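You operate a simulated robot arm through the tools that you are given. There is no shell and no other tool.

The job below is to be done with a simulated robot arm. You get a single attempt, and the scene is never put back.

Task
Put things in order on the folding table. At the end: the white cleaner bottle (marked "TAP SHINE") from the folding table stands where the red torch stood; the grey lint roll stands where the white cleaner bottle stood; the teal stain stick stands on top of the clear glass jar (marked "SODA"); the red torch is in the small white tub; whatever was shut is shut again. Leave all else as you found it, and nothing knocked over.

It is judged by the outcome, as a careful person would: the job done as asked, and still so three seconds after it is handed in. It fails if anything else is knocked over, pushed out of place, dropped, spilled or broken.

Robot
A 6-joint arm with a two-finger parallel gripper, fixed in place. Base frame: the origin is at the foot of the arm, x ahead of it, y to its left, z up; the work surface is at about z = 0. Readings come in cm, rad, newtons and seconds.
With the tool pointing down near the work surface it reaches from about 18 to 46 cm from the base axis. Its first joint turns from -1.222 to 1.222 rad. Payload 1.9 kg.
The TCP is the grasp point between the finger pads, 2.3 cm short of the fingertips. In the tool frame z runs along the fingers and y along their closing line. The gripper opens to 9.4 cm. The fingers are 3.8 cm wide and 1 cm thick; the gripper's body (5.4 by 9.6 cm) begins 3.9 cm behind the TCP.
Orientation is told as [roll, pitch, yaw] about the base's x, y, z axes, in that order, counted from this pose: with the fingers straight down and closing along the base's y, the tool's x points along the base's -x, its y along +y and its z along -z.

Tools
- The arm moves only by the tool apply_moves. Its argument "increments" is a list of rows, each a list of 7 numbers: the turn, a rotation vector about the base's x, y, z in rad, then the shift along the base's x, y, z in cm, then the closure, from 0 (fully open) to 1 (shut). In form: [[wx, wy, wz, x, y, z, hand], ...]. A call has 1 to 20 rows; each row is the pose to reach, as a shift and turn from the pose commanded when the call began. Each row takes 0.2 s and may step no farther than 5 cm and 0.15 rad from the row before; otherwise, or with a gripper value out of range, the whole call is refused. Where a pose cannot be reached the arm comes as near as it can. A force on the tool above 40 N (or 10 N above the force at the start of the call, whichever is more), or a blocked arm, ends the call early, and 0.2 s more pass. Each finger travels about 10.8 cm/s and halts on what it meets, pressing with about 44 N; the grip force reading is that of the motor and also rises with nothing between the fingers. The clock runs only during rows and for 0.2 s after the last one: add rows that repeat a pose to give the fingers time. It gives the time, the measured TCP pose, the force on the tool (base axes), the opening and the grip force at its end, in the units of the frame above (readings bear some noise), with the torque about the TCP (base axes, N m) and any sound that the robot's microphone picked up.
- Cameras (640 x 400 px; columns grow to the right, rows downward): "scene" is fixed at [5.73, 30.51, 43.97]; the picture's right is [-0.80, -0.60, 0.00], its down [-0.23, 0.31, -0.92] and it looks along [0.55, -0.74, -0.38] (base axes); focal length 214 px, centre (320, 200). "wrist" rides on the gripper at [8.6, 1.6, -7.4] in the tool frame; the picture's right is [-0.18, 0.98, 0.00], its down [-0.58, -0.11, -0.81] and it looks along [-0.79, -0.15, 0.59] (tool axes); focal length 243 px, centre (320, 200). There is no depth. A picture from a camera that has moved, and an enlarged one, comes with that camera's place and axes in the base frame and with its lens.
- get_image(camera): a new picture of that camera. No time passes.
- zoom(camera, box): a new picture of the part [left, top, right, bottom] of that camera's present view, enlarged. No time passes.
- close_job(): hands the job in; it is judged then, once.

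Nothing tells you positions but the pictures and the camera data. Unless the task says otherwise, let go and move clear before handing in.

The tools are called as a command line: name --pt "numbers of a row" for each row, then --argument value for the rest, lists and objects as JSON in quotes. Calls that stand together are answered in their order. apply_moves: Moves the arm, as the interface text tells. Its arguments: {"type":"object","properties":{"increments":{"type":"array","items":{"type":"array","items":{"type":"number"}}}},"required":["increments"]} The other tools are called the same way: get_image (camera) takes a picture; zoom (camera, box) takes an enlarged picture of a part of a camera's view; close_job () hands the job in.

At the start:

```text
clock: 0.0
tool_pos: [22.45, 2.74, 42.78]
tcp_rot: [0.0, -0.001, 0.0]
force: [0.1, 0.2, -0.4]
torque: [-0.04, 0.0, 0.01]
opening: 9.41
gripper_force: 0.1
```

scene: 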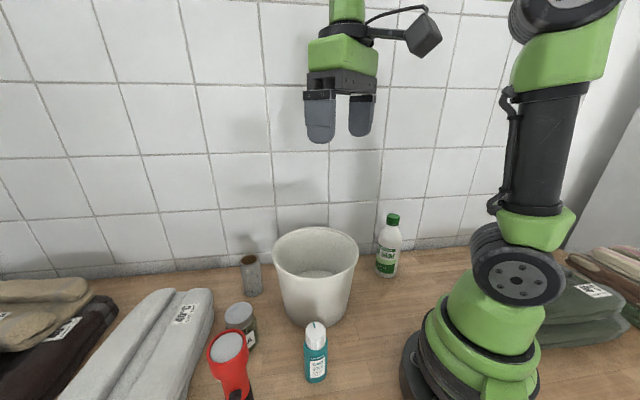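
wrist: 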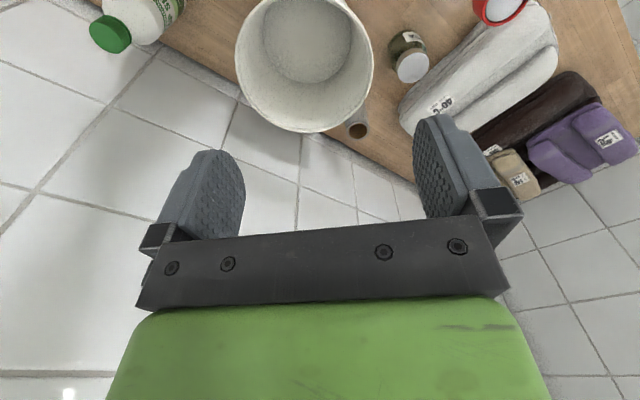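

I see a tub in the middle, a white bottle with a green cap behind it, a grey roll, a glass jar, a red torch, a teal stick, and stacks of towels. I'll look closer before moving anything.

zoom --camera "scene" --box '[180, 200, 420, 400]'

zoom --camera "wrist" --box '[80, 0, 640, 200]'

zoom --camera "scene" --box '[190, 290, 350, 400]'

zoom --camera "scene" --box '[350, 200, 430, 290]'

```text
2.00 times, centred on (300, 300) of scene
camera zoom: at [5.73, 30.51, 43.97], right [-0.8, -0.6, 0.0], down [-0.23, 0.31, -0.92], along [0.55, -0.74, -0.38], focal length 429 px, centre (360, 0)
```

zoom: 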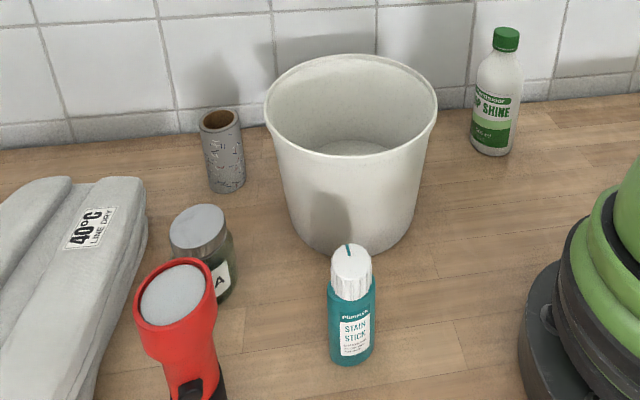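

```text
1.14 times, centred on (360, 100) of wrist
camera zoom: at [13.68, 4.29, 50.34], right [0.18, 0.98, 0.0], down [0.58, -0.11, 0.81], along [0.79, -0.15, -0.59], focal length 277 px, centre (274, 314)
```

zoom: 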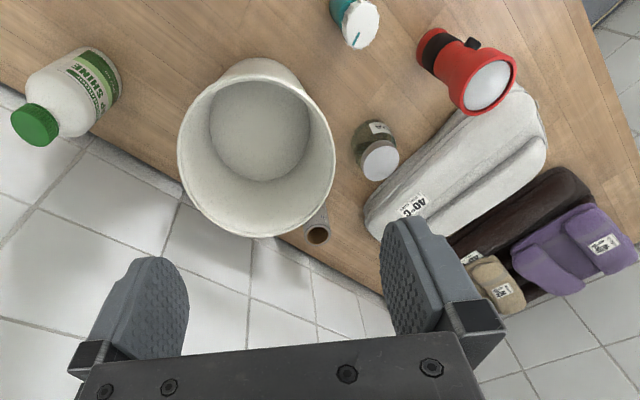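

```text
3.64 times, centred on (270, 345) of scene
camera zoom: at [5.73, 30.51, 43.97], right [-0.8, -0.6, 0.0], down [-0.23, 0.31, -0.92], along [0.55, -0.74, -0.38], focal length 780 px, centre (502, -327)
```

zoom: 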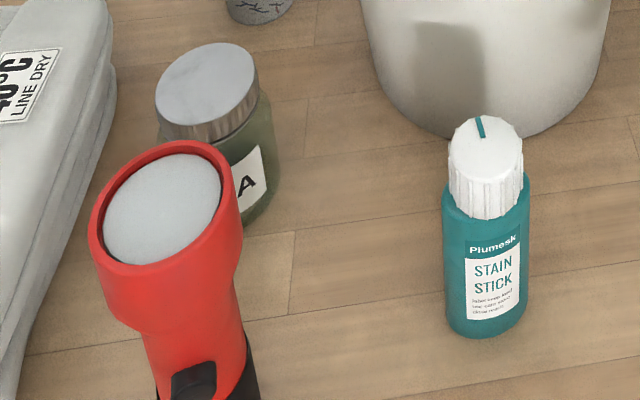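

```text
4.44 times, centred on (390, 245) of scene
camera zoom: at [5.73, 30.51, 43.97], right [-0.8, -0.6, 0.0], down [-0.23, 0.31, -0.92], along [0.55, -0.74, -0.38], focal length 953 px, centre (9, 0)
```

zoom: 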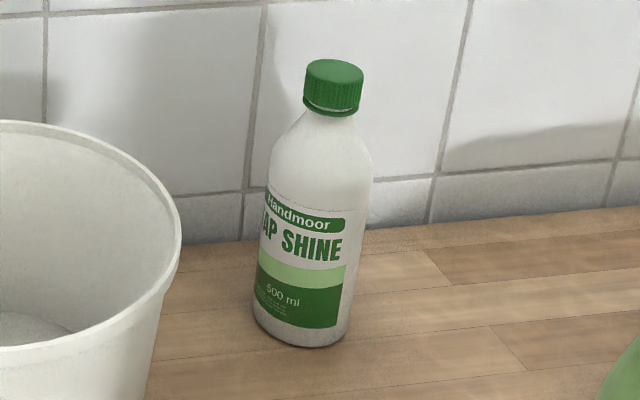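

I estimate these base-frame positions (cm): torch (25.9, 23.2), bottle (20.4, -21.3), roll (45.4, 6.6), stick (20.4, 12.2), jar (36.6, 15.8) and tub (30, 0). The wall is about 10 cm behind the bottle and roll. I'll turn the wrist camera towards the objects to refine these.

apply_moves --pt "0 0 0.12 -1 2 -1 0" --pt "0 0 0.24 -2 4 -2 0" --pt "0 0 0.36 -3 6 -3 0" --pt "0 0 0.48 -3 8 -4 0" --pt "0 0 0.6 -3 9 -5 0"

get_image --camera "wrist"

get_image --camera "scene"

```text
clock: 1.2
tool_pos: [19.5, 11.57, 37.81]
tcp_rot: [-0.001, -0.001, 0.603]
force: [0.3, 0.3, -0.1]
torque: [0.04, 0.03, -0.01]
opening: 9.37
gripper_force: 0.0
```

```text
taken
camera wrist: at [11.31, 8.05, 45.36], right [-0.4, 0.91, 0.0], down [0.54, 0.24, 0.81], along [0.74, 0.33, -0.59], focal length 243 px, centre (320, 200)
```

wrist: 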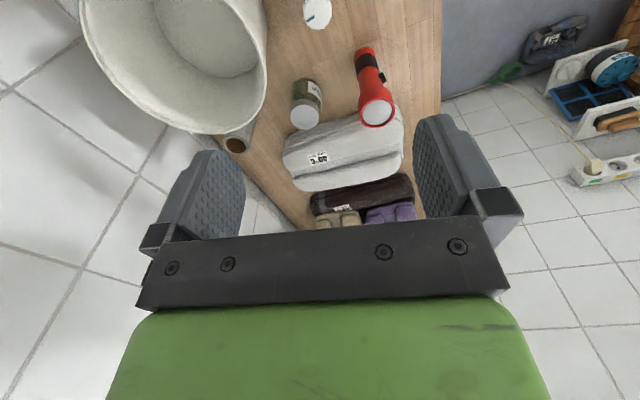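

```text
taken
```

scene: 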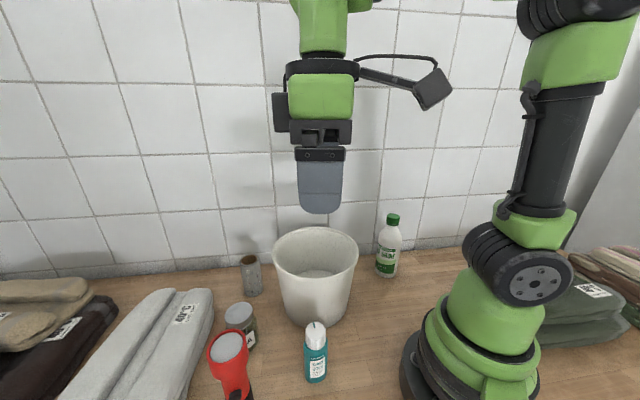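

The torch, jar, roll and stick show in this wrist view. I'll zoom in to triangulate them.

zoom --camera "wrist" --box '[270, 0, 430, 130]'

zoom --camera "wrist" --box '[70, 0, 290, 170]'

```text
3.08 times, centred on (350, 65) of wrist
camera zoom: at [11.31, 8.05, 45.36], right [-0.4, 0.91, 0.0], down [0.54, 0.24, 0.81], along [0.74, 0.33, -0.59], focal length 746 px, centre (228, 615)
```

zoom: 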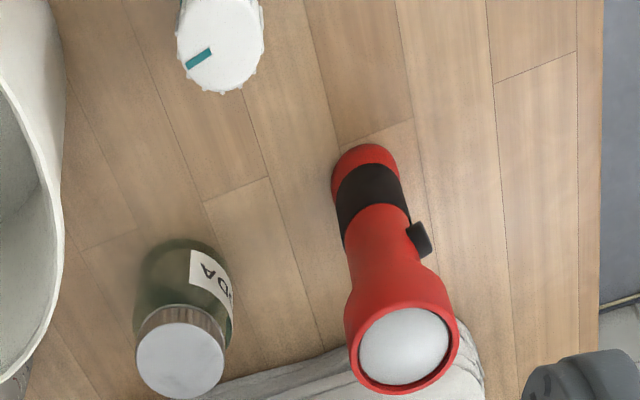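

```text
2.35 times, centred on (180, 85) of wrist
camera zoom: at [11.31, 8.05, 45.36], right [-0.4, 0.91, 0.0], down [0.54, 0.24, 0.81], along [0.74, 0.33, -0.59], focal length 571 px, centre (649, 471)
```

zoom: 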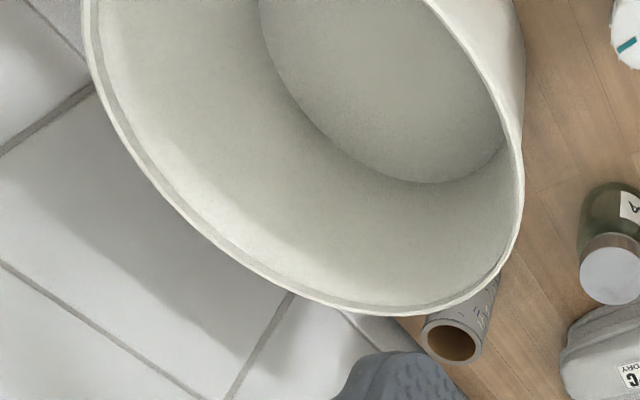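

I refined the torch to about (25.95, 23.1) and 16.4 cm tall. The stick is at (20.6, 12), the jar at (35.9, 16.1) with its lid at about 8.4, and the roll at (45, 6.4). I'll move over the torch now.

apply_moves --pt "0 0 0 1.5 2.5 -3 0" --pt "0 0 0 3 5 -6 0" --pt "0 0 0 4.5 8 -9 0" --pt "0 0 0 6 10.5 -12 0" --pt "0 0 0 6.5 11.36 -14 0" --pt "0 0 0 6.5 11.36 -14 0"

get_image --camera "wrist"

get_image --camera "scene"

```text
clock: 2.6
tool_pos: [26.0, 22.88, 23.73]
tcp_rot: [0.0, -0.002, 0.599]
force: [0.1, 0.2, -0.1]
torque: [-0.01, -0.01, 0.01]
opening: 9.39
gripper_force: 0.1
```

```text
taken
camera wrist: at [17.81, 19.34, 31.34], right [-0.4, 0.92, 0.0], down [0.54, 0.24, 0.81], along [0.74, 0.33, -0.59], focal length 243 px, centre (320, 200)
```

wrist: 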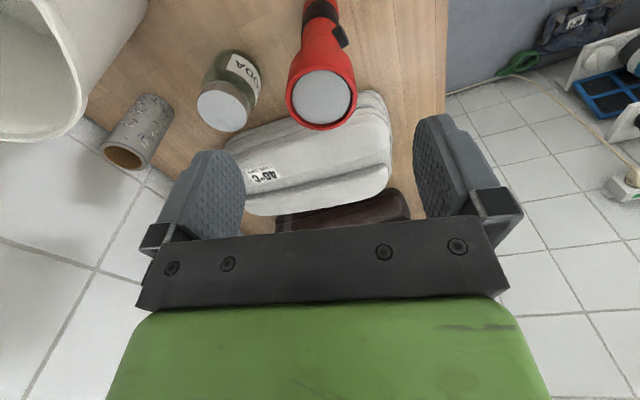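

```text
taken
```

scene: 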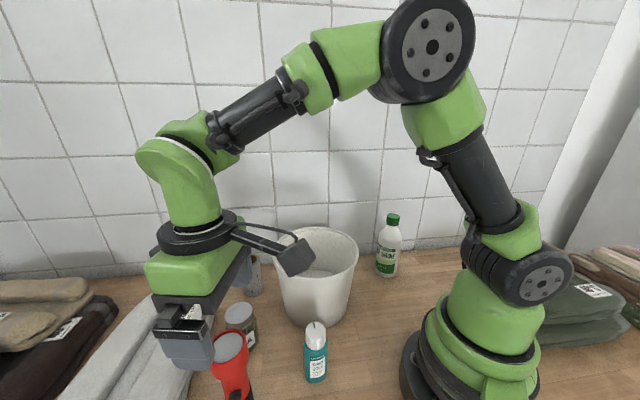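

The torch is centred under the gripper. I'll descend to its head at TCP z about 14.7 and close.

apply_moves --pt "0 0 0 0 0.1 -3 0" --pt "0 0 0 0 0.1 -6 0" --pt "0 0 0 0 0.1 -8 0" --pt "0 0 0 0 0.1 -9.1 0" --pt "0 0 0 0 0.1 -9.1 0"

get_image --camera "wrist"

zoom --camera "scene" --box '[140, 250, 340, 400]'

```text
clock: 3.8
tool_pos: [25.98, 23.09, 14.73]
tcp_rot: [0.001, 0.0, 0.598]
force: [0.7, 1.2, 0.6]
torque: [0.01, 0.0, 0.01]
opening: 9.4
gripper_force: 0.0
```

```text
taken
camera wrist: at [17.84, 19.62, 22.27], right [-0.4, 0.92, 0.0], down [0.54, 0.24, 0.81], along [0.74, 0.32, -0.59], focal length 243 px, centre (320, 200)
```

wrist: 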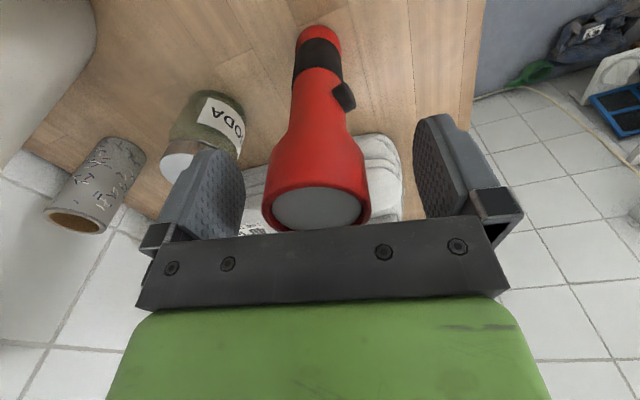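

```text
2.67 times, centred on (240, 325) of scene
camera zoom: at [5.73, 30.51, 43.97], right [-0.8, -0.6, 0.0], down [-0.23, 0.31, -0.92], along [0.55, -0.74, -0.38], focal length 572 px, centre (533, -133)
```

zoom: 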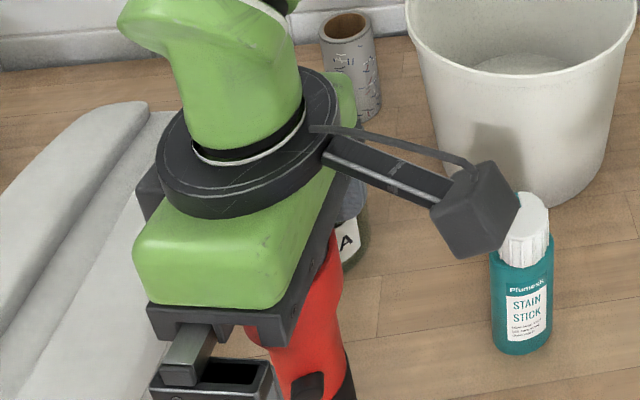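

The torch head sits between the fingers with room on both sides. I'll close, then lift a little to check the hold.

apply_moves --pt "0 0 0 0 0 0 0.3" --pt "0 0 0 0 0 0 1" --pt "0 0 0 0 0 0 1" --pt "0 0 0 0 0 0 1" --pt "0 0 0 0 0 0 1"

get_image --camera "wrist"

```text
clock: 5.0
tool_pos: [26.08, 23.17, 14.77]
tcp_rot: [0.0, -0.001, 0.598]
force: [0.1, 0.2, 0.6]
torque: [0.02, -0.03, -0.01]
opening: 4.62
gripper_force: 43.9
```

```text
taken
camera wrist: at [17.84, 19.63, 22.29], right [-0.4, 0.92, 0.0], down [0.54, 0.24, 0.81], along [0.74, 0.33, -0.59], focal length 243 px, centre (320, 200)
```

wrist: 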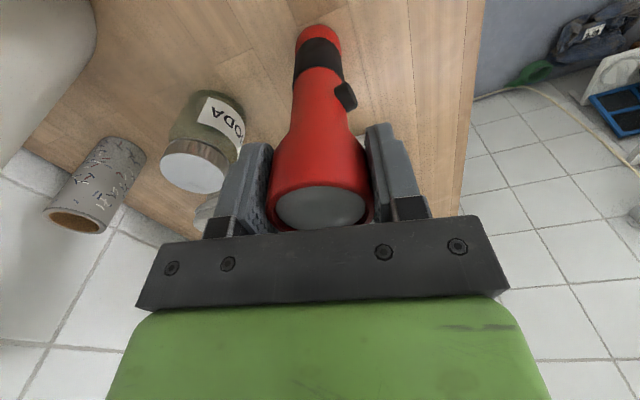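

The torch is held at a 4.6 cm opening. I'll lift it straight up to clear the tub rim.

apply_moves --pt "0 0 0 0 0 1.5 1" --pt "0 0 0 0 0 4 1" --pt "0 0 0 0 0 7 1" --pt "0 0 0 0 0 10 1" --pt "0 0 0 0 0 13 1" --pt "0 0 0 0 0 16 1" --pt "0 0 0 0 0 18.5 1" --pt "0 0 0 0 0 18.5 1"

get_image --camera "scene"

get_image --camera "wrist"

```text
clock: 6.8
tool_pos: [25.96, 23.09, 33.33]
tcp_rot: [-0.001, 0.001, 0.601]
force: [0.0, 0.2, -0.1]
torque: [0.03, 0.01, 0.02]
opening: 4.62
gripper_force: 43.8
```

```text
taken
```

scene: 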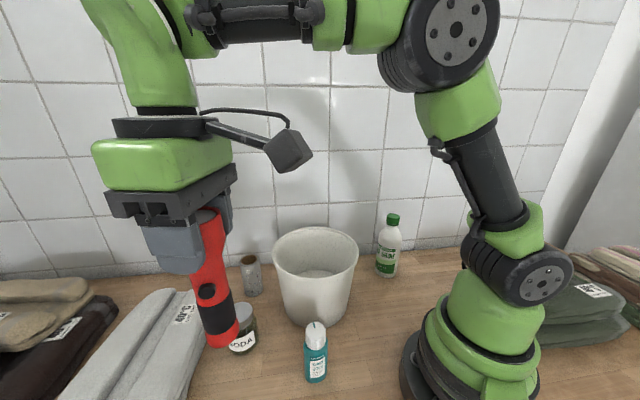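

```text
taken
camera wrist: at [17.81, 19.61, 40.96], right [-0.4, 0.92, 0.0], down [0.54, 0.24, 0.81], along [0.74, 0.33, -0.59], focal length 243 px, centre (320, 200)
```

wrist: 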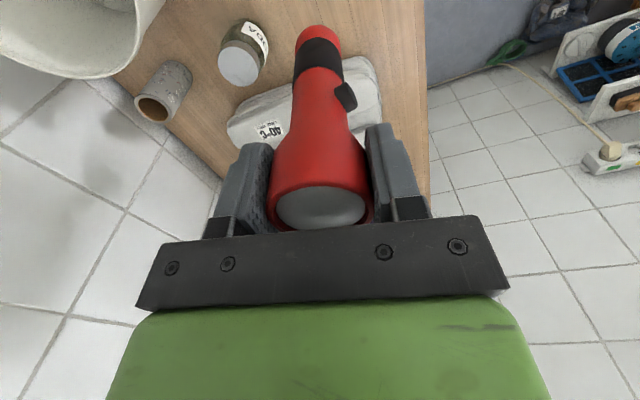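

The torch is held upright and hasn't shifted in the grip. I'll carry it over the tub centre.

apply_moves --pt "0 0 0 0.3 -2 0.5 1" --pt "0 0 0 0.9 -5 1 1" --pt "0 0 0 1.5 -8.5 1 1" --pt "0 0 0 2.2 -12 1 1" --pt "0 0 0 2.9 -15.5 1 1" --pt "0 0 0 3.6 -19 1 1" --pt "0 0 0 4.2 -22 0.5 1" --pt "0 0 0 4.55 -24 0 1" --pt "0 0 0 4.55 -24 0 1"

get_image --camera "scene"

get_image --camera "wrist"

```text
clock: 8.8
tool_pos: [30.45, -0.88, 33.22]
tcp_rot: [0.002, 0.001, 0.598]
force: [0.3, 0.1, -1.6]
torque: [0.0, -0.03, 0.0]
opening: 4.6
gripper_force: 44.1
```

```text
taken
```

scene: 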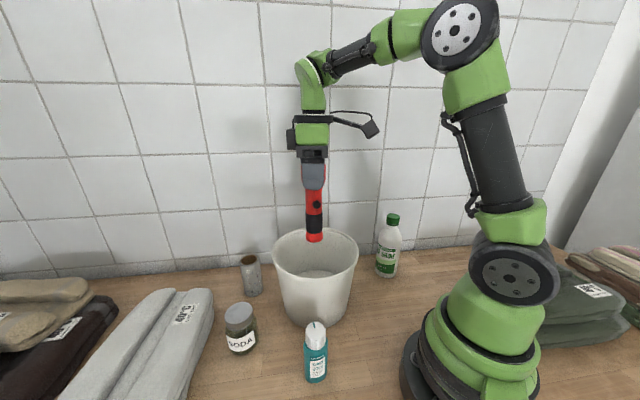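

```text
taken
camera wrist: at [22.4, -4.45, 40.83], right [-0.4, 0.92, 0.0], down [0.54, 0.24, 0.81], along [0.74, 0.33, -0.59], focal length 243 px, centre (320, 200)
```

wrist: 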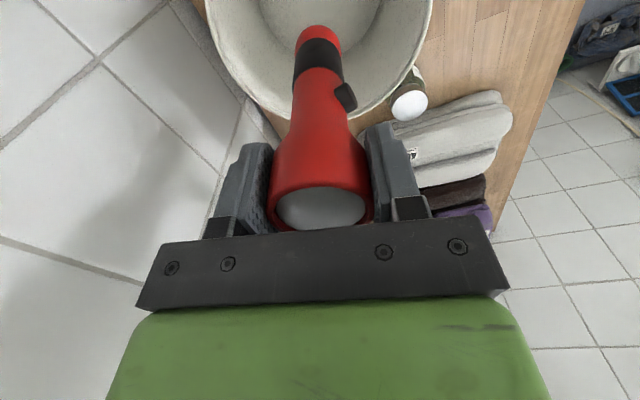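

The torch is centred over the tub. I'll lower it until its base is near the tub floor.

apply_moves --pt "0 0 0 0 0 -2 1" --pt "0 0 0 0 0 -5 1" --pt "0 0 0 0 0 -8 1" --pt "0 0 0 0 0 -11 1" --pt "0 0 0 0 0 -14 1" --pt "0 0 0 0 0 -16 1" --pt "0 0 0 0 0 -17 1" --pt "0 0 0 0 0 -17 1"

get_image --camera "scene"

get_image --camera "wrist"

```text
clock: 10.6
tool_pos: [30.5, -0.84, 16.19]
tcp_rot: [0.001, -0.002, 0.598]
force: [1.8, 2.1, 20.1]
torque: [0.06, -0.22, 0.0]
opening: 4.29
gripper_force: 43.9
```

```text
taken
```

scene: 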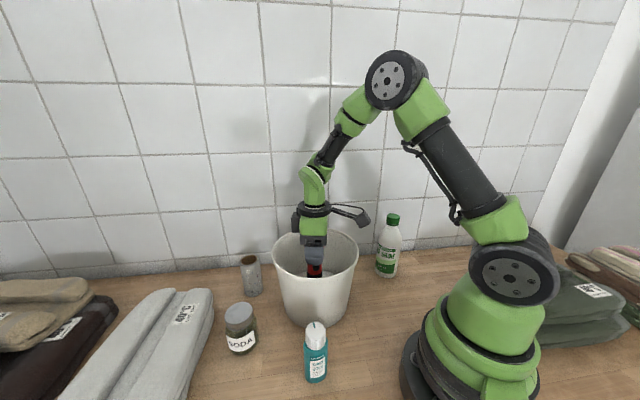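

```text
taken
camera wrist: at [22.35, -4.41, 23.75], right [-0.4, 0.92, 0.0], down [0.54, 0.24, 0.81], along [0.74, 0.32, -0.59], focal length 243 px, centre (320, 200)
```

wrist: 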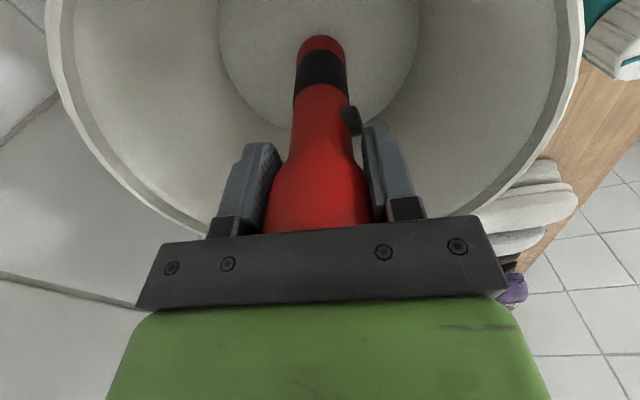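

The torch base touched the tub floor with 20 N of contact force. I'll ease up a hair and open the fingers.

apply_moves --pt "0 0 0 0 0 0.15 1" --pt "0 0 0 0 0 0.15 1"

```text
clock: 11.2
tool_pos: [30.49, -0.88, 16.27]
tcp_rot: [0.001, 0.002, 0.599]
force: [0.2, 0.1, -0.8]
torque: [0.01, -0.02, 0.02]
opening: 4.32
gripper_force: 44.1
```

apply_moves --pt "0 0 0 0 0 0 0.4" --pt "0 0 0 0 0 0 0.2" --pt "0 0 0 0 0 0 0.1" --pt "0 0 0 0 0 0 0.1"

get_image --camera "wrist"

zoom --camera "scene" --box '[250, 200, 390, 340]'

```text
clock: 12.2
tool_pos: [30.46, -0.8, 16.24]
tcp_rot: [0.0, 0.0, 0.597]
force: [0.1, -0.3, -0.7]
torque: [-0.01, 0.0, 0.01]
opening: 8.44
gripper_force: 0.1
```

```text
taken
camera wrist: at [22.31, -4.4, 23.9], right [-0.4, 0.92, 0.0], down [0.54, 0.24, 0.81], along [0.74, 0.33, -0.59], focal length 243 px, centre (320, 200)
```

wrist: 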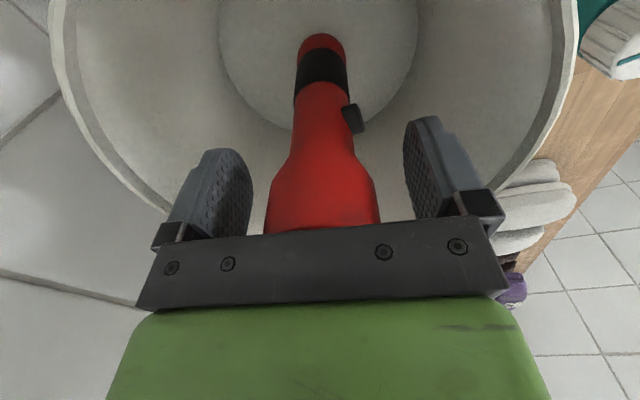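

```text
2.86 times, centred on (320, 270) of scene
camera zoom: at [5.73, 30.51, 43.97], right [-0.8, -0.6, 0.0], down [-0.23, 0.31, -0.92], along [0.55, -0.74, -0.38], focal length 613 px, centre (320, 0)
```

zoom: 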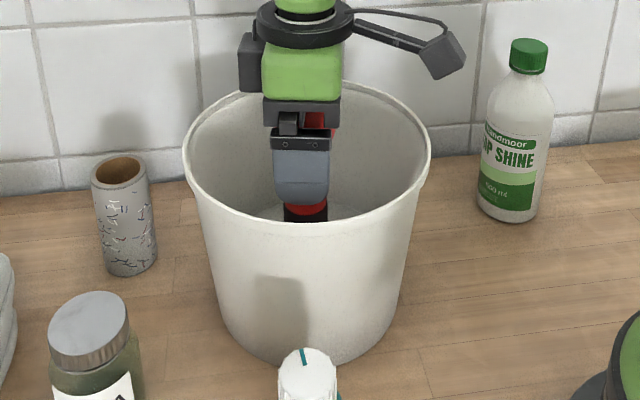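

The torch stands freely in the tub. I'll lift straight up and check.

apply_moves --pt "0 0 0 0 0 1 0.1" --pt "0 0 0 0 0 3 0.1" --pt "0 0 0 0 0 6 0.1" --pt "0 0 0 0 0 10 0.1" --pt "0 0 0 0 0 14 0.1" --pt "0 0 0 0 0 18 0.1"

get_image --camera "wrist"

zoom --camera "scene" --box '[250, 200, 390, 340]'

```text
clock: 13.6
tool_pos: [30.52, -0.89, 34.26]
tcp_rot: [-0.001, 0.0, 0.602]
force: [-0.5, 0.0, -0.1]
torque: [0.0, -0.01, -0.01]
opening: 8.47
gripper_force: 0.1
```

```text
taken
camera wrist: at [22.32, -4.3, 41.82], right [-0.4, 0.92, 0.0], down [0.54, 0.24, 0.81], along [0.74, 0.33, -0.59], focal length 243 px, centre (320, 200)
```

wrist: 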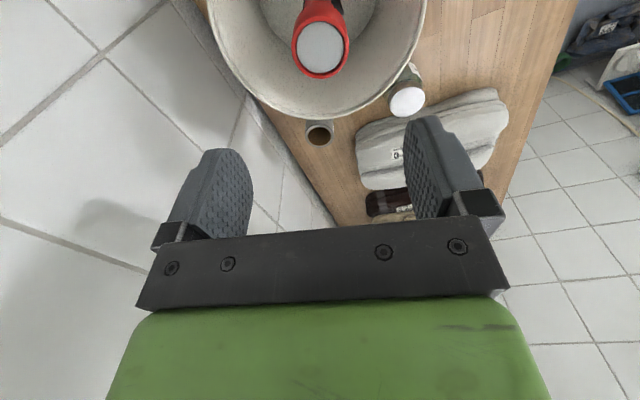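

```text
2.86 times, centred on (320, 270) of scene
camera zoom: at [5.73, 30.51, 43.97], right [-0.8, -0.6, 0.0], down [-0.23, 0.31, -0.92], along [0.55, -0.74, -0.38], focal length 613 px, centre (320, 0)
```

zoom: 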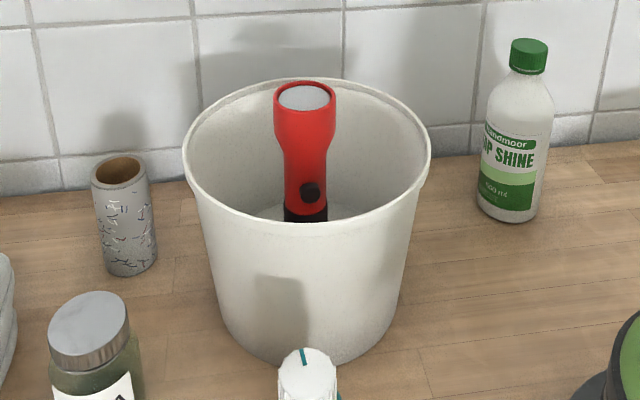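

The torch is upright in the tub. I place the bottle at about (20.45, -21.1) with its cap top at z about 18.9, so I'll move above it.

apply_moves --pt "0 0 -0.08 -1.2 -2.5 0 0" --pt "0 0 -0.16 -2.7 -5.5 0 0" --pt "0 0 -0.24 -4.2 -8.5 0 0" --pt "0 0 -0.32 -5.7 -11.5 -1 0" --pt "0 0 -0.4 -7.2 -14.5 -2 0" --pt "0 0 -0.48 -8.7 -17.5 -4 0" --pt "0 0 -0.56 -9.7 -19.5 -5 0" --pt "0 0 -0.6 -10.05 -20.3 -7.3 0" --pt "0 0 -0.6 -10.05 -20.3 -7.3 0"

get_image --camera "wrist"

get_image --camera "scene"

```text
clock: 15.6
tool_pos: [20.28, -21.15, 26.94]
tcp_rot: [0.0, 0.0, -0.001]
force: [0.0, -0.7, 0.9]
torque: [0.03, -0.02, 0.01]
opening: 9.39
gripper_force: 0.1
```

```text
taken
camera wrist: at [11.52, -19.51, 34.47], right [0.19, 0.98, 0.0], down [0.58, -0.11, 0.81], along [0.79, -0.15, -0.59], focal length 243 px, centre (320, 200)
```

wrist: 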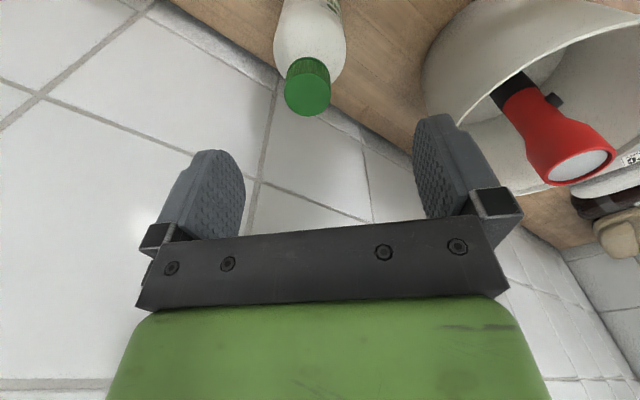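

```text
taken
```

scene: 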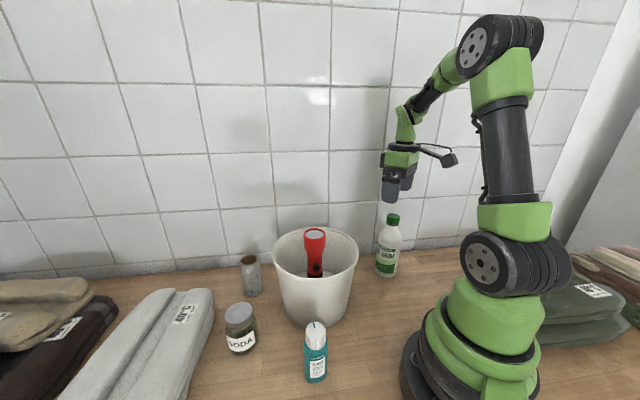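

zoom --camera "wrist" --box '[250, 0, 370, 130]'

zoom --camera "scene" --box '[350, 150, 430, 290]'

```text
3.08 times, centred on (310, 65) of wrist
camera zoom: at [11.52, -19.51, 34.47], right [0.19, 0.98, 0.0], down [0.58, -0.11, 0.81], along [0.79, -0.15, -0.59], focal length 746 px, centre (351, 615)
```

zoom: 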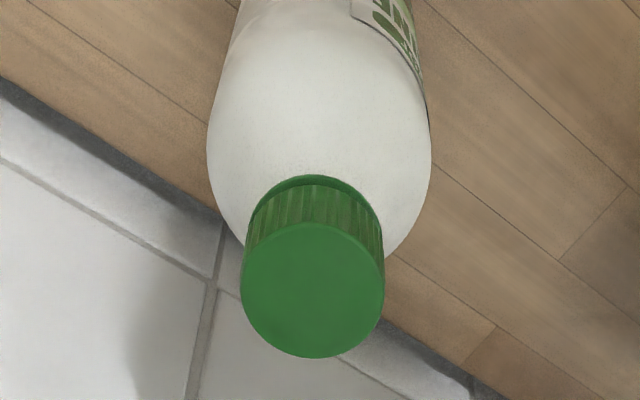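

```text
2.86 times, centred on (390, 220) of scene
camera zoom: at [5.73, 30.5, 43.97], right [-0.8, -0.6, 0.0], down [-0.23, 0.31, -0.92], along [0.55, -0.74, -0.38], focal length 613 px, centre (120, 143)
```

zoom: 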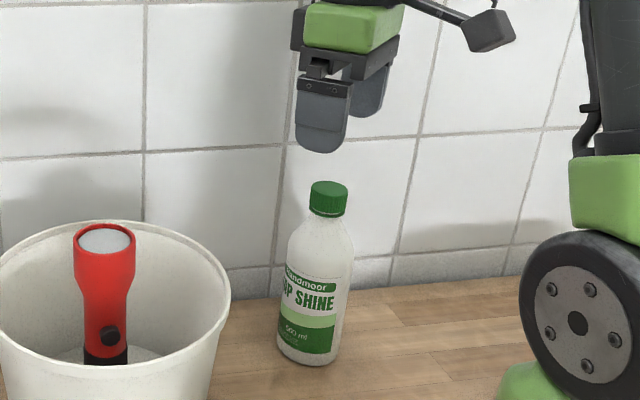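

I refined the bottle to about (20.8, -22.1) with its cap top at z about 18.2. I'll shift over it and lower to cap height with the fingers open.

apply_moves --pt "0 0 0 0.35 -1 -1 0" --pt "0 0 0 0.35 -1 -4 0" --pt "0 0 0 0.35 -1 -7 0" --pt "0 0 0 0.35 -1 -9.2 0" --pt "0 0 0 0.35 -1 -9.2 0"

get_image --camera "wrist"

zoom --camera "scene" --box '[350, 150, 430, 290]'

```text
clock: 16.8
tool_pos: [20.8, -22.25, 17.66]
tcp_rot: [-0.002, 0.0, -0.003]
force: [0.1, 0.6, -0.2]
torque: [0.0, -0.01, 0.0]
opening: 9.41
gripper_force: 0.1
```

```text
taken
camera wrist: at [12.02, -20.53, 25.27], right [0.18, 0.98, 0.0], down [0.58, -0.11, 0.81], along [0.79, -0.15, -0.59], focal length 243 px, centre (320, 200)
```

wrist: 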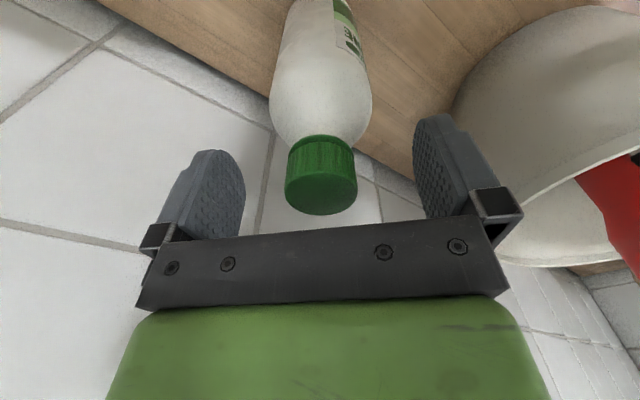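

```text
2.86 times, centred on (390, 220) of scene
camera zoom: at [5.73, 30.51, 43.97], right [-0.8, -0.6, 0.0], down [-0.23, 0.31, -0.92], along [0.55, -0.74, -0.38], focal length 613 px, centre (120, 143)
```

zoom: 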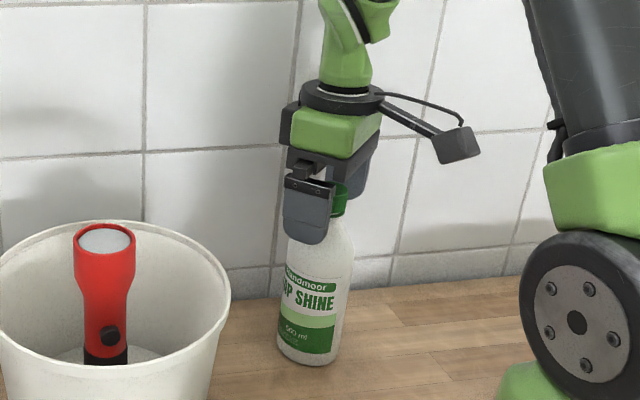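

The cap is centred between the fingers. I'll close on it.

apply_moves --pt "0 0 0 0.1 0 0 0.3" --pt "0 0 0 0.1 0 0 0.5" --pt "0 0 0 0.1 0 0 1" --pt "0 0 0 0.1 0 0 1" --pt "0 0 0 0.1 0 0 1" --pt "0 0 0 0.1 0 0 1"

get_image --camera "wrist"

zoom --camera "scene" --box '[350, 150, 430, 290]'

```text
clock: 18.2
tool_pos: [20.96, -22.19, 17.82]
tcp_rot: [0.001, 0.0, 0.0]
force: [0.3, 1.2, 0.8]
torque: [0.19, -0.02, -0.03]
opening: 3.05
gripper_force: 44.2
```

```text
taken
camera wrist: at [12.1, -20.57, 25.33], right [0.18, 0.98, 0.0], down [0.58, -0.11, 0.81], along [0.79, -0.15, -0.59], focal length 243 px, centre (320, 200)
```

wrist: 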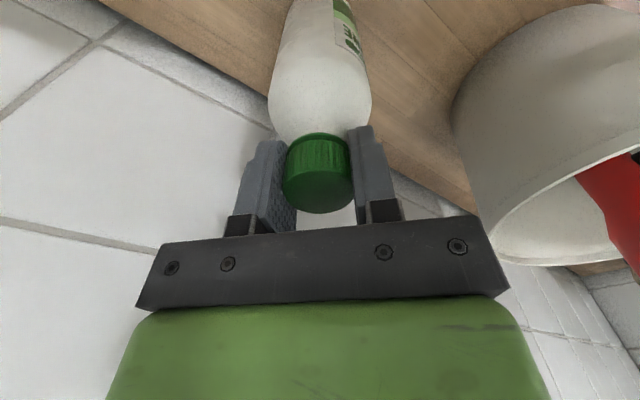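

```text
2.86 times, centred on (390, 220) of scene
camera zoom: at [5.73, 30.51, 43.97], right [-0.8, -0.6, 0.0], down [-0.23, 0.31, -0.92], along [0.55, -0.74, -0.38], focal length 613 px, centre (120, 143)
```

zoom: 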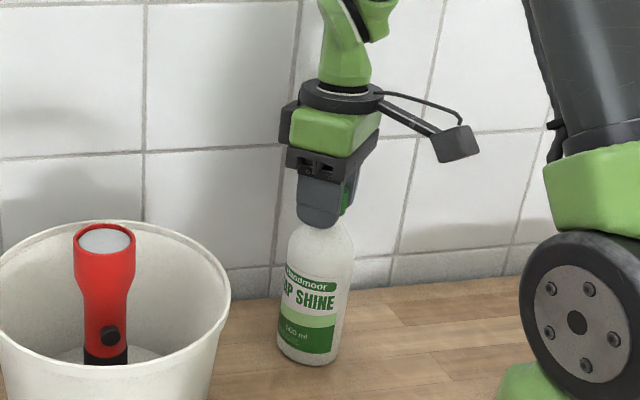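

The cap is gripped at 3.05 cm. I'll lift slowly and check that the bottle stays upright.

apply_moves --pt "0 0 0 0 0 0.5 1" --pt "0 0 0 0 0 1.5 1" --pt "0 0 0 0 0 2.5 1" --pt "0 0 0 0 0 2.5 1"

get_image --camera "wrist"

zoom --camera "scene" --box '[350, 150, 430, 290]'

```text
clock: 19.2
tool_pos: [20.89, -22.13, 20.38]
tcp_rot: [0.002, 0.0, 0.0]
force: [0.5, 0.1, -3.1]
torque: [0.0, 0.0, -0.01]
opening: 3.06
gripper_force: 43.9
```

```text
taken
camera wrist: at [12.12, -20.51, 27.92], right [0.18, 0.98, 0.0], down [0.58, -0.11, 0.81], along [0.79, -0.15, -0.59], focal length 243 px, centre (320, 200)
```

wrist: 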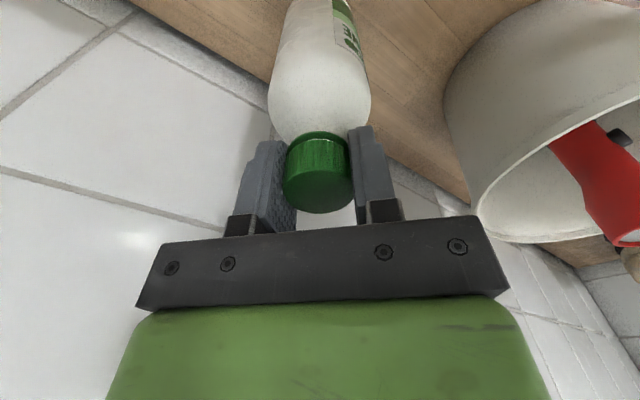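

```text
2.86 times, centred on (390, 220) of scene
camera zoom: at [5.73, 30.5, 43.97], right [-0.8, -0.6, 0.0], down [-0.23, 0.31, -0.92], along [0.55, -0.74, -0.38], focal length 613 px, centre (120, 143)
```

zoom: 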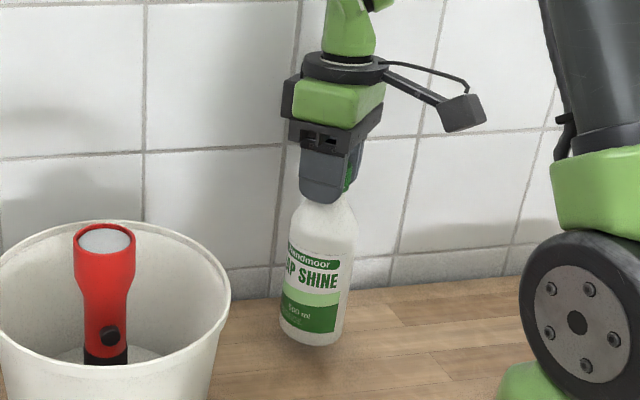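

The bottle is off the table, held upright and weighing about 3 N. I'll keep lifting until its base clears the tub.

apply_moves --pt "0 0 0 0 0 2 1" --pt "0 0 0 0 0 5 1" --pt "0 0 0 0 0 8 1" --pt "0 0 0 0 0 11 1" --pt "0 0 0 0 0 14 1" --pt "0 0 0 0 0 16 1" --pt "0 0 0 0 0 17.5 1" --pt "0 0 0 0 0 17.5 1"

get_image --camera "scene"

```text
clock: 21.0
tool_pos: [20.86, -22.03, 37.84]
tcp_rot: [0.001, 0.001, 0.001]
force: [0.0, -0.1, -4.0]
torque: [-0.02, 0.03, 0.0]
opening: 3.06
gripper_force: 44.1
```

```text
taken
```

scene: 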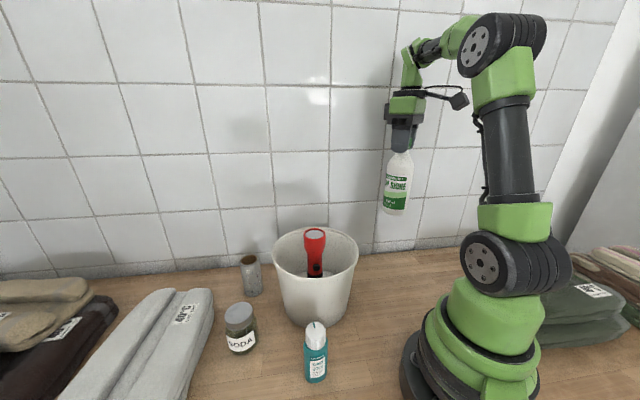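

I'll carry the bottle along the near side of the tub, above the rim, to over the torch's old spot.

apply_moves --pt "0 0 0 0.1 1.5 0 1" --pt "0 0 0 0.2 4 0 1" --pt "0 0 0 0.4 7.5 0 1" --pt "0 0 0 0.6 11 0 1" --pt "0 0 0 0.8 14.5 0 1" --pt "0 0 0 1.0 18 0 1" --pt "0 0 0 1.2 21.5 0 1" --pt "0 0 0 1.5 25 0 1" --pt "0 0 0 2.0 28.5 0 1" --pt "0 0 0 2.8 32 0 1" --pt "0 0 0 3.6 35.5 0 1" --pt "0 0 0 4.2 39 0 1" --pt "0 0 0 4.7 42 0 1" --pt "0 0 0 4.95 44 0 1" --pt "0 0 0 5.05 45.2 0 1" --pt "0 0 0 5.05 45.2 0 1"

get_image --camera "scene"

get_image --camera "wrist"

```text
clock: 24.4
tool_pos: [25.99, 23.15, 37.8]
tcp_rot: [0.001, 0.0, -0.002]
force: [-0.5, -0.4, -4.0]
torque: [0.02, -0.03, 0.01]
opening: 3.04
gripper_force: 43.8
```

```text
taken
```

scene: 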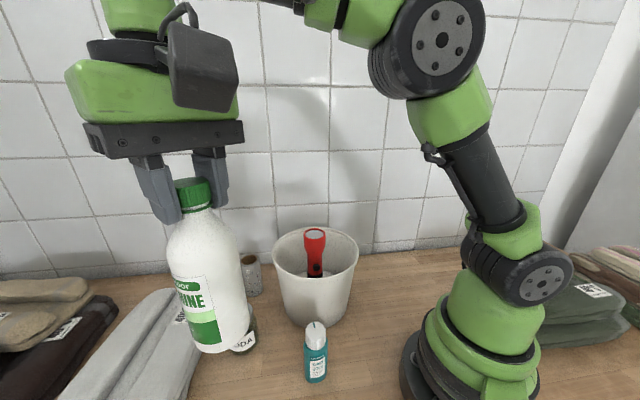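

```text
taken
camera wrist: at [17.24, 24.72, 45.29], right [0.18, 0.98, 0.0], down [0.58, -0.11, 0.81], along [0.79, -0.15, -0.59], focal length 243 px, centre (320, 200)
```

wrist: 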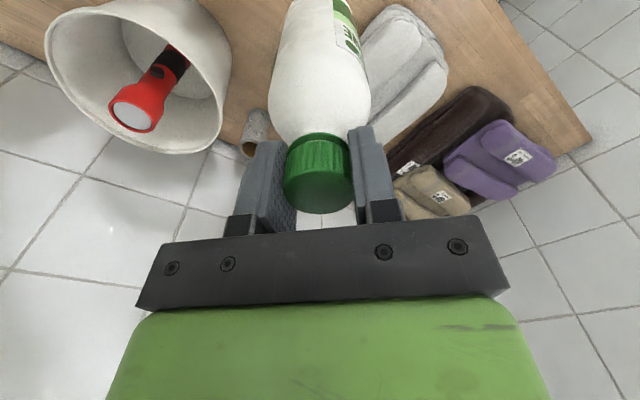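

The bottle is over the target spot and clear of the towels. I'll lower it most of the way.

apply_moves --pt "0 0 0 0 0 -2 1" --pt "0 0 0 0 0 -5 1" --pt "0 0 0 0 0 -8 1" --pt "0 0 0 0 0 -11 1" --pt "0 0 0 0 0 -14 1" --pt "0 0 0 0 0 -17 1" --pt "0 0 0 0 0 -18.5 1" --pt "0 0 0 0 0 -19 1" --pt "0 0 0 0 0 -19 1"

get_image --camera "scene"

get_image --camera "wrist"

```text
clock: 26.4
tool_pos: [25.92, 23.05, 18.85]
tcp_rot: [0.001, -0.001, -0.002]
force: [0.4, -0.7, -3.6]
torque: [0.01, 0.03, 0.01]
opening: 3.06
gripper_force: 44.4
```

```text
taken
```

scene: 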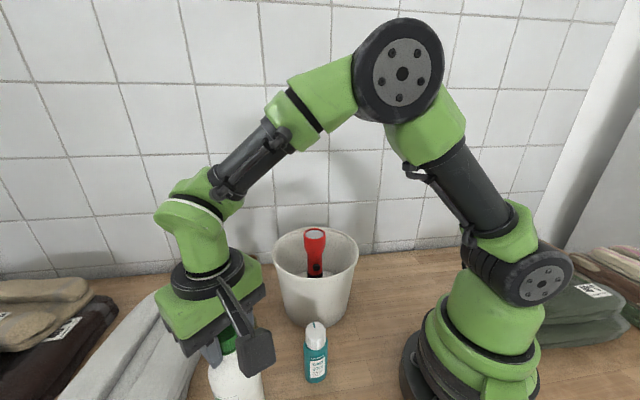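

```text
taken
camera wrist: at [17.16, 24.59, 26.38], right [0.18, 0.98, 0.0], down [0.58, -0.11, 0.81], along [0.79, -0.15, -0.59], focal length 243 px, centre (320, 200)
```

wrist: 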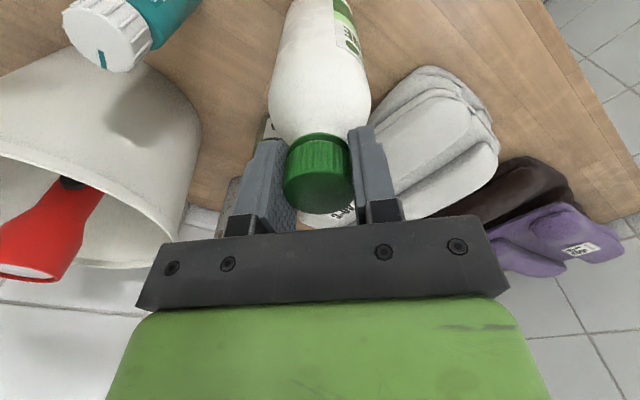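

The base is about 1 cm above the table. I'll ease it down to contact.

apply_moves --pt "0 0 0 0 0 -0.4 1" --pt "0 0 0 0 0 -0.7 1" --pt "0 0 0 0 0 -0.9 1" --pt "0 0 0 0 0 -0.9 1"

```text
clock: 27.4
tool_pos: [25.88, 23.02, 17.98]
tcp_rot: [-0.001, 0.0, -0.001]
force: [-0.1, -0.2, -4.6]
torque: [0.0, 0.01, 0.0]
opening: 3.03
gripper_force: 43.6
```

apply_moves --pt "0 0 0 0 0 -0.1 1" --pt "0 0 0 0 0 -0.15 1" --pt "0 0 0 0 0 -0.15 1"

```text
clock: 28.2
tool_pos: [26.01, 23.0, 17.78]
tcp_rot: [0.001, 0.0, 0.001]
force: [-1.3, -0.4, -0.4]
torque: [-0.09, 0.14, 0.02]
opening: 3.04
gripper_force: 44.2
```

The table now carries the bottle's weight. I'll open the fingers and check.

apply_moves --pt "0 0 0 0 0 0 0.5" --pt "0 0 0 0 0 0 0.3" --pt "0 0 0 0 0 0 0.2" --pt "0 0 0 0 0 0 0.2"

get_image --camera "wrist"

zoom --camera "scene" --box '[140, 250, 340, 400]'

```text
clock: 29.2
tool_pos: [25.94, 23.03, 17.74]
tcp_rot: [0.0, 0.001, 0.001]
force: [0.5, -0.5, -0.6]
torque: [0.01, 0.01, 0.01]
opening: 7.52
gripper_force: 0.1
```

```text
taken
camera wrist: at [17.2, 24.66, 25.36], right [0.18, 0.98, 0.0], down [0.58, -0.11, 0.81], along [0.79, -0.15, -0.59], focal length 243 px, centre (320, 200)
```

wrist: 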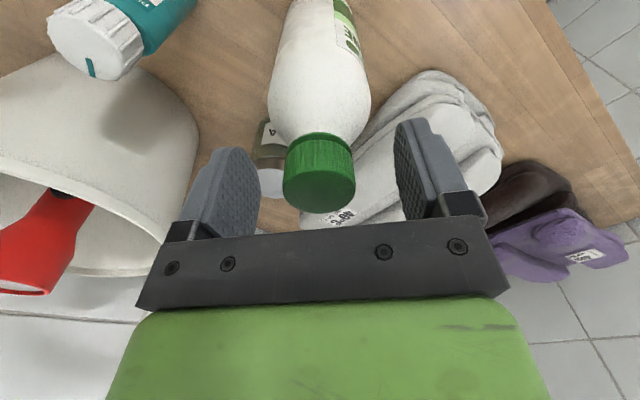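

```text
2.67 times, centred on (240, 325) of scene
camera zoom: at [5.73, 30.51, 43.97], right [-0.8, -0.6, 0.0], down [-0.23, 0.31, -0.92], along [0.55, -0.74, -0.38], focal length 572 px, centre (533, -133)
```

zoom: 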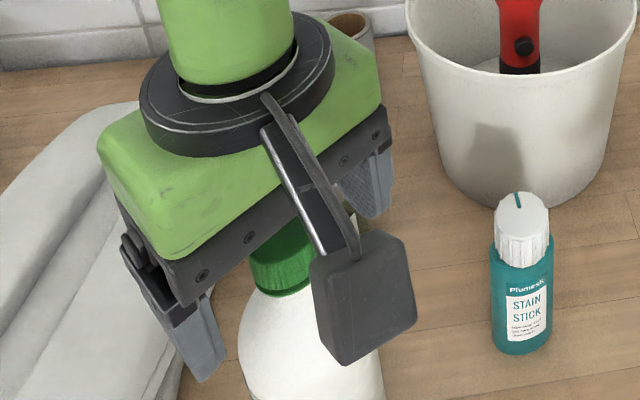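

The bottle stands on the torch's old spot. I'll raise straight up, then turn the wrist so its camera boom stays away from the tub when I reach for the roll.

apply_moves --pt "0 0 0 0 0 1.5 0.2" --pt "0 0 0 0 0 4 0.2" --pt "0 0 0 0 0 7.5 0.2" --pt "0 0 0 0 0 11 0.2" --pt "0 0 0 0 0 14 0.2" --pt "0 0 0 0 0 14 0.2"

get_image --camera "wrist"

get_image --camera "scene"

```text
clock: 30.6
tool_pos: [25.89, 23.08, 31.89]
tcp_rot: [0.002, 0.0, 0.0]
force: [-0.1, -0.2, -0.6]
torque: [0.0, 0.0, 0.0]
opening: 7.53
gripper_force: 0.1
```

```text
taken
camera wrist: at [17.13, 24.69, 39.44], right [0.18, 0.98, 0.0], down [0.58, -0.11, 0.81], along [0.79, -0.15, -0.59], focal length 243 px, centre (320, 200)
```

wrist: 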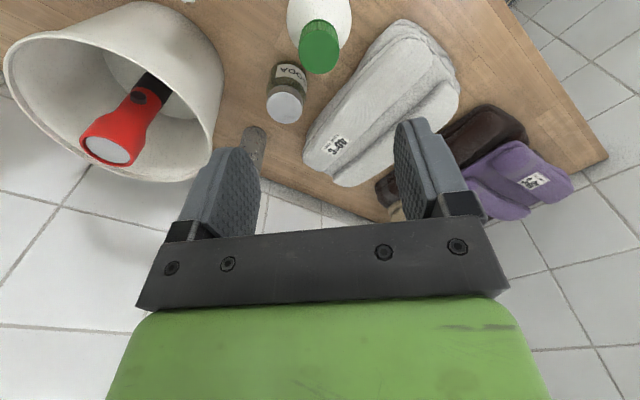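

```text
taken
```

scene: 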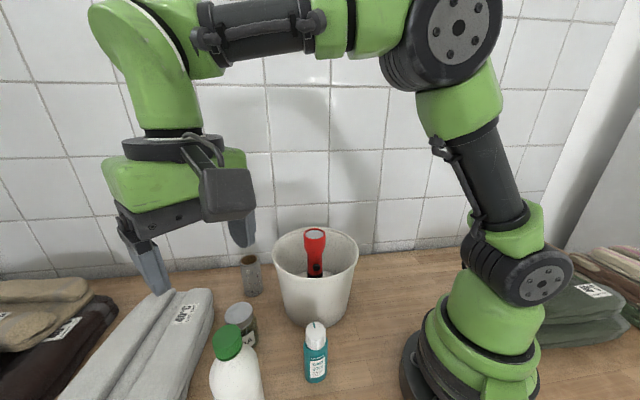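

The bottle stands upright at the right spot, at about (26.2, 23.1). I'll swing towards the roll while turning the wrist.

apply_moves --pt "0 0 -0.14 1 -1 0 0.1" --pt "0 0 -0.28 2 -2 0 0.1" --pt "0 0 -0.42 3 -3 0 0.1" --pt "0 0 -0.56 4 -4 0 0.1" --pt "0 0 -0.7 5 -5 -0.5 0.1" --pt "0 0 -0.84 6 -6 -1 0.1" --pt "0 0 -0.98 7 -7 -1.5 0.1" --pt "0 0 -1.12 8 -8 -2 0.1" --pt "0 0 -1.26 9 -9 -2.5 0.1" --pt "0 0 -1.4 10 -10 -3 0.1" --pt "0 0 -1.54 11 -11 -3.5 0.1" --pt "0 0 -1.68 12 -12 -4 0.1" --pt "0 0 -1.82 13 -13.5 -4.5 0.1" --pt "0 0 -1.96 14 -15 -5 0.1" --pt "0 0 -1.96 14 -15 -5 0.1"

get_image --camera "wrist"

get_image --camera "scene"

```text
clock: 33.8
tool_pos: [39.92, 7.85, 26.79]
tcp_rot: [0.0, 0.0, -1.963]
force: [0.9, 0.5, 0.3]
torque: [-0.01, -0.02, -0.01]
opening: 8.48
gripper_force: 0.1
```

```text
taken
camera wrist: at [44.62, 15.31, 34.4], right [0.84, -0.55, 0.0], down [-0.32, -0.5, 0.81], along [-0.44, -0.68, -0.59], focal length 243 px, centre (320, 200)
```

wrist: 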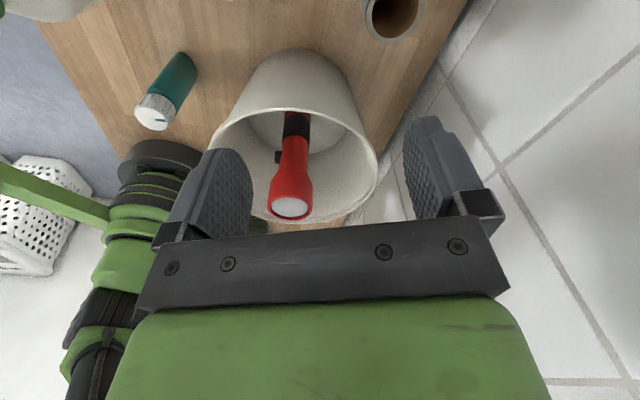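

```text
taken
```

scene: 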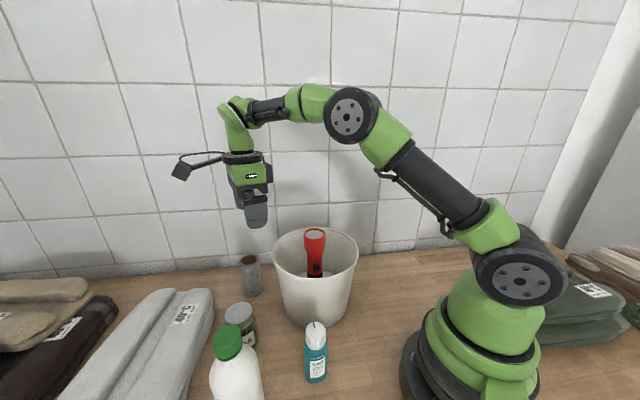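

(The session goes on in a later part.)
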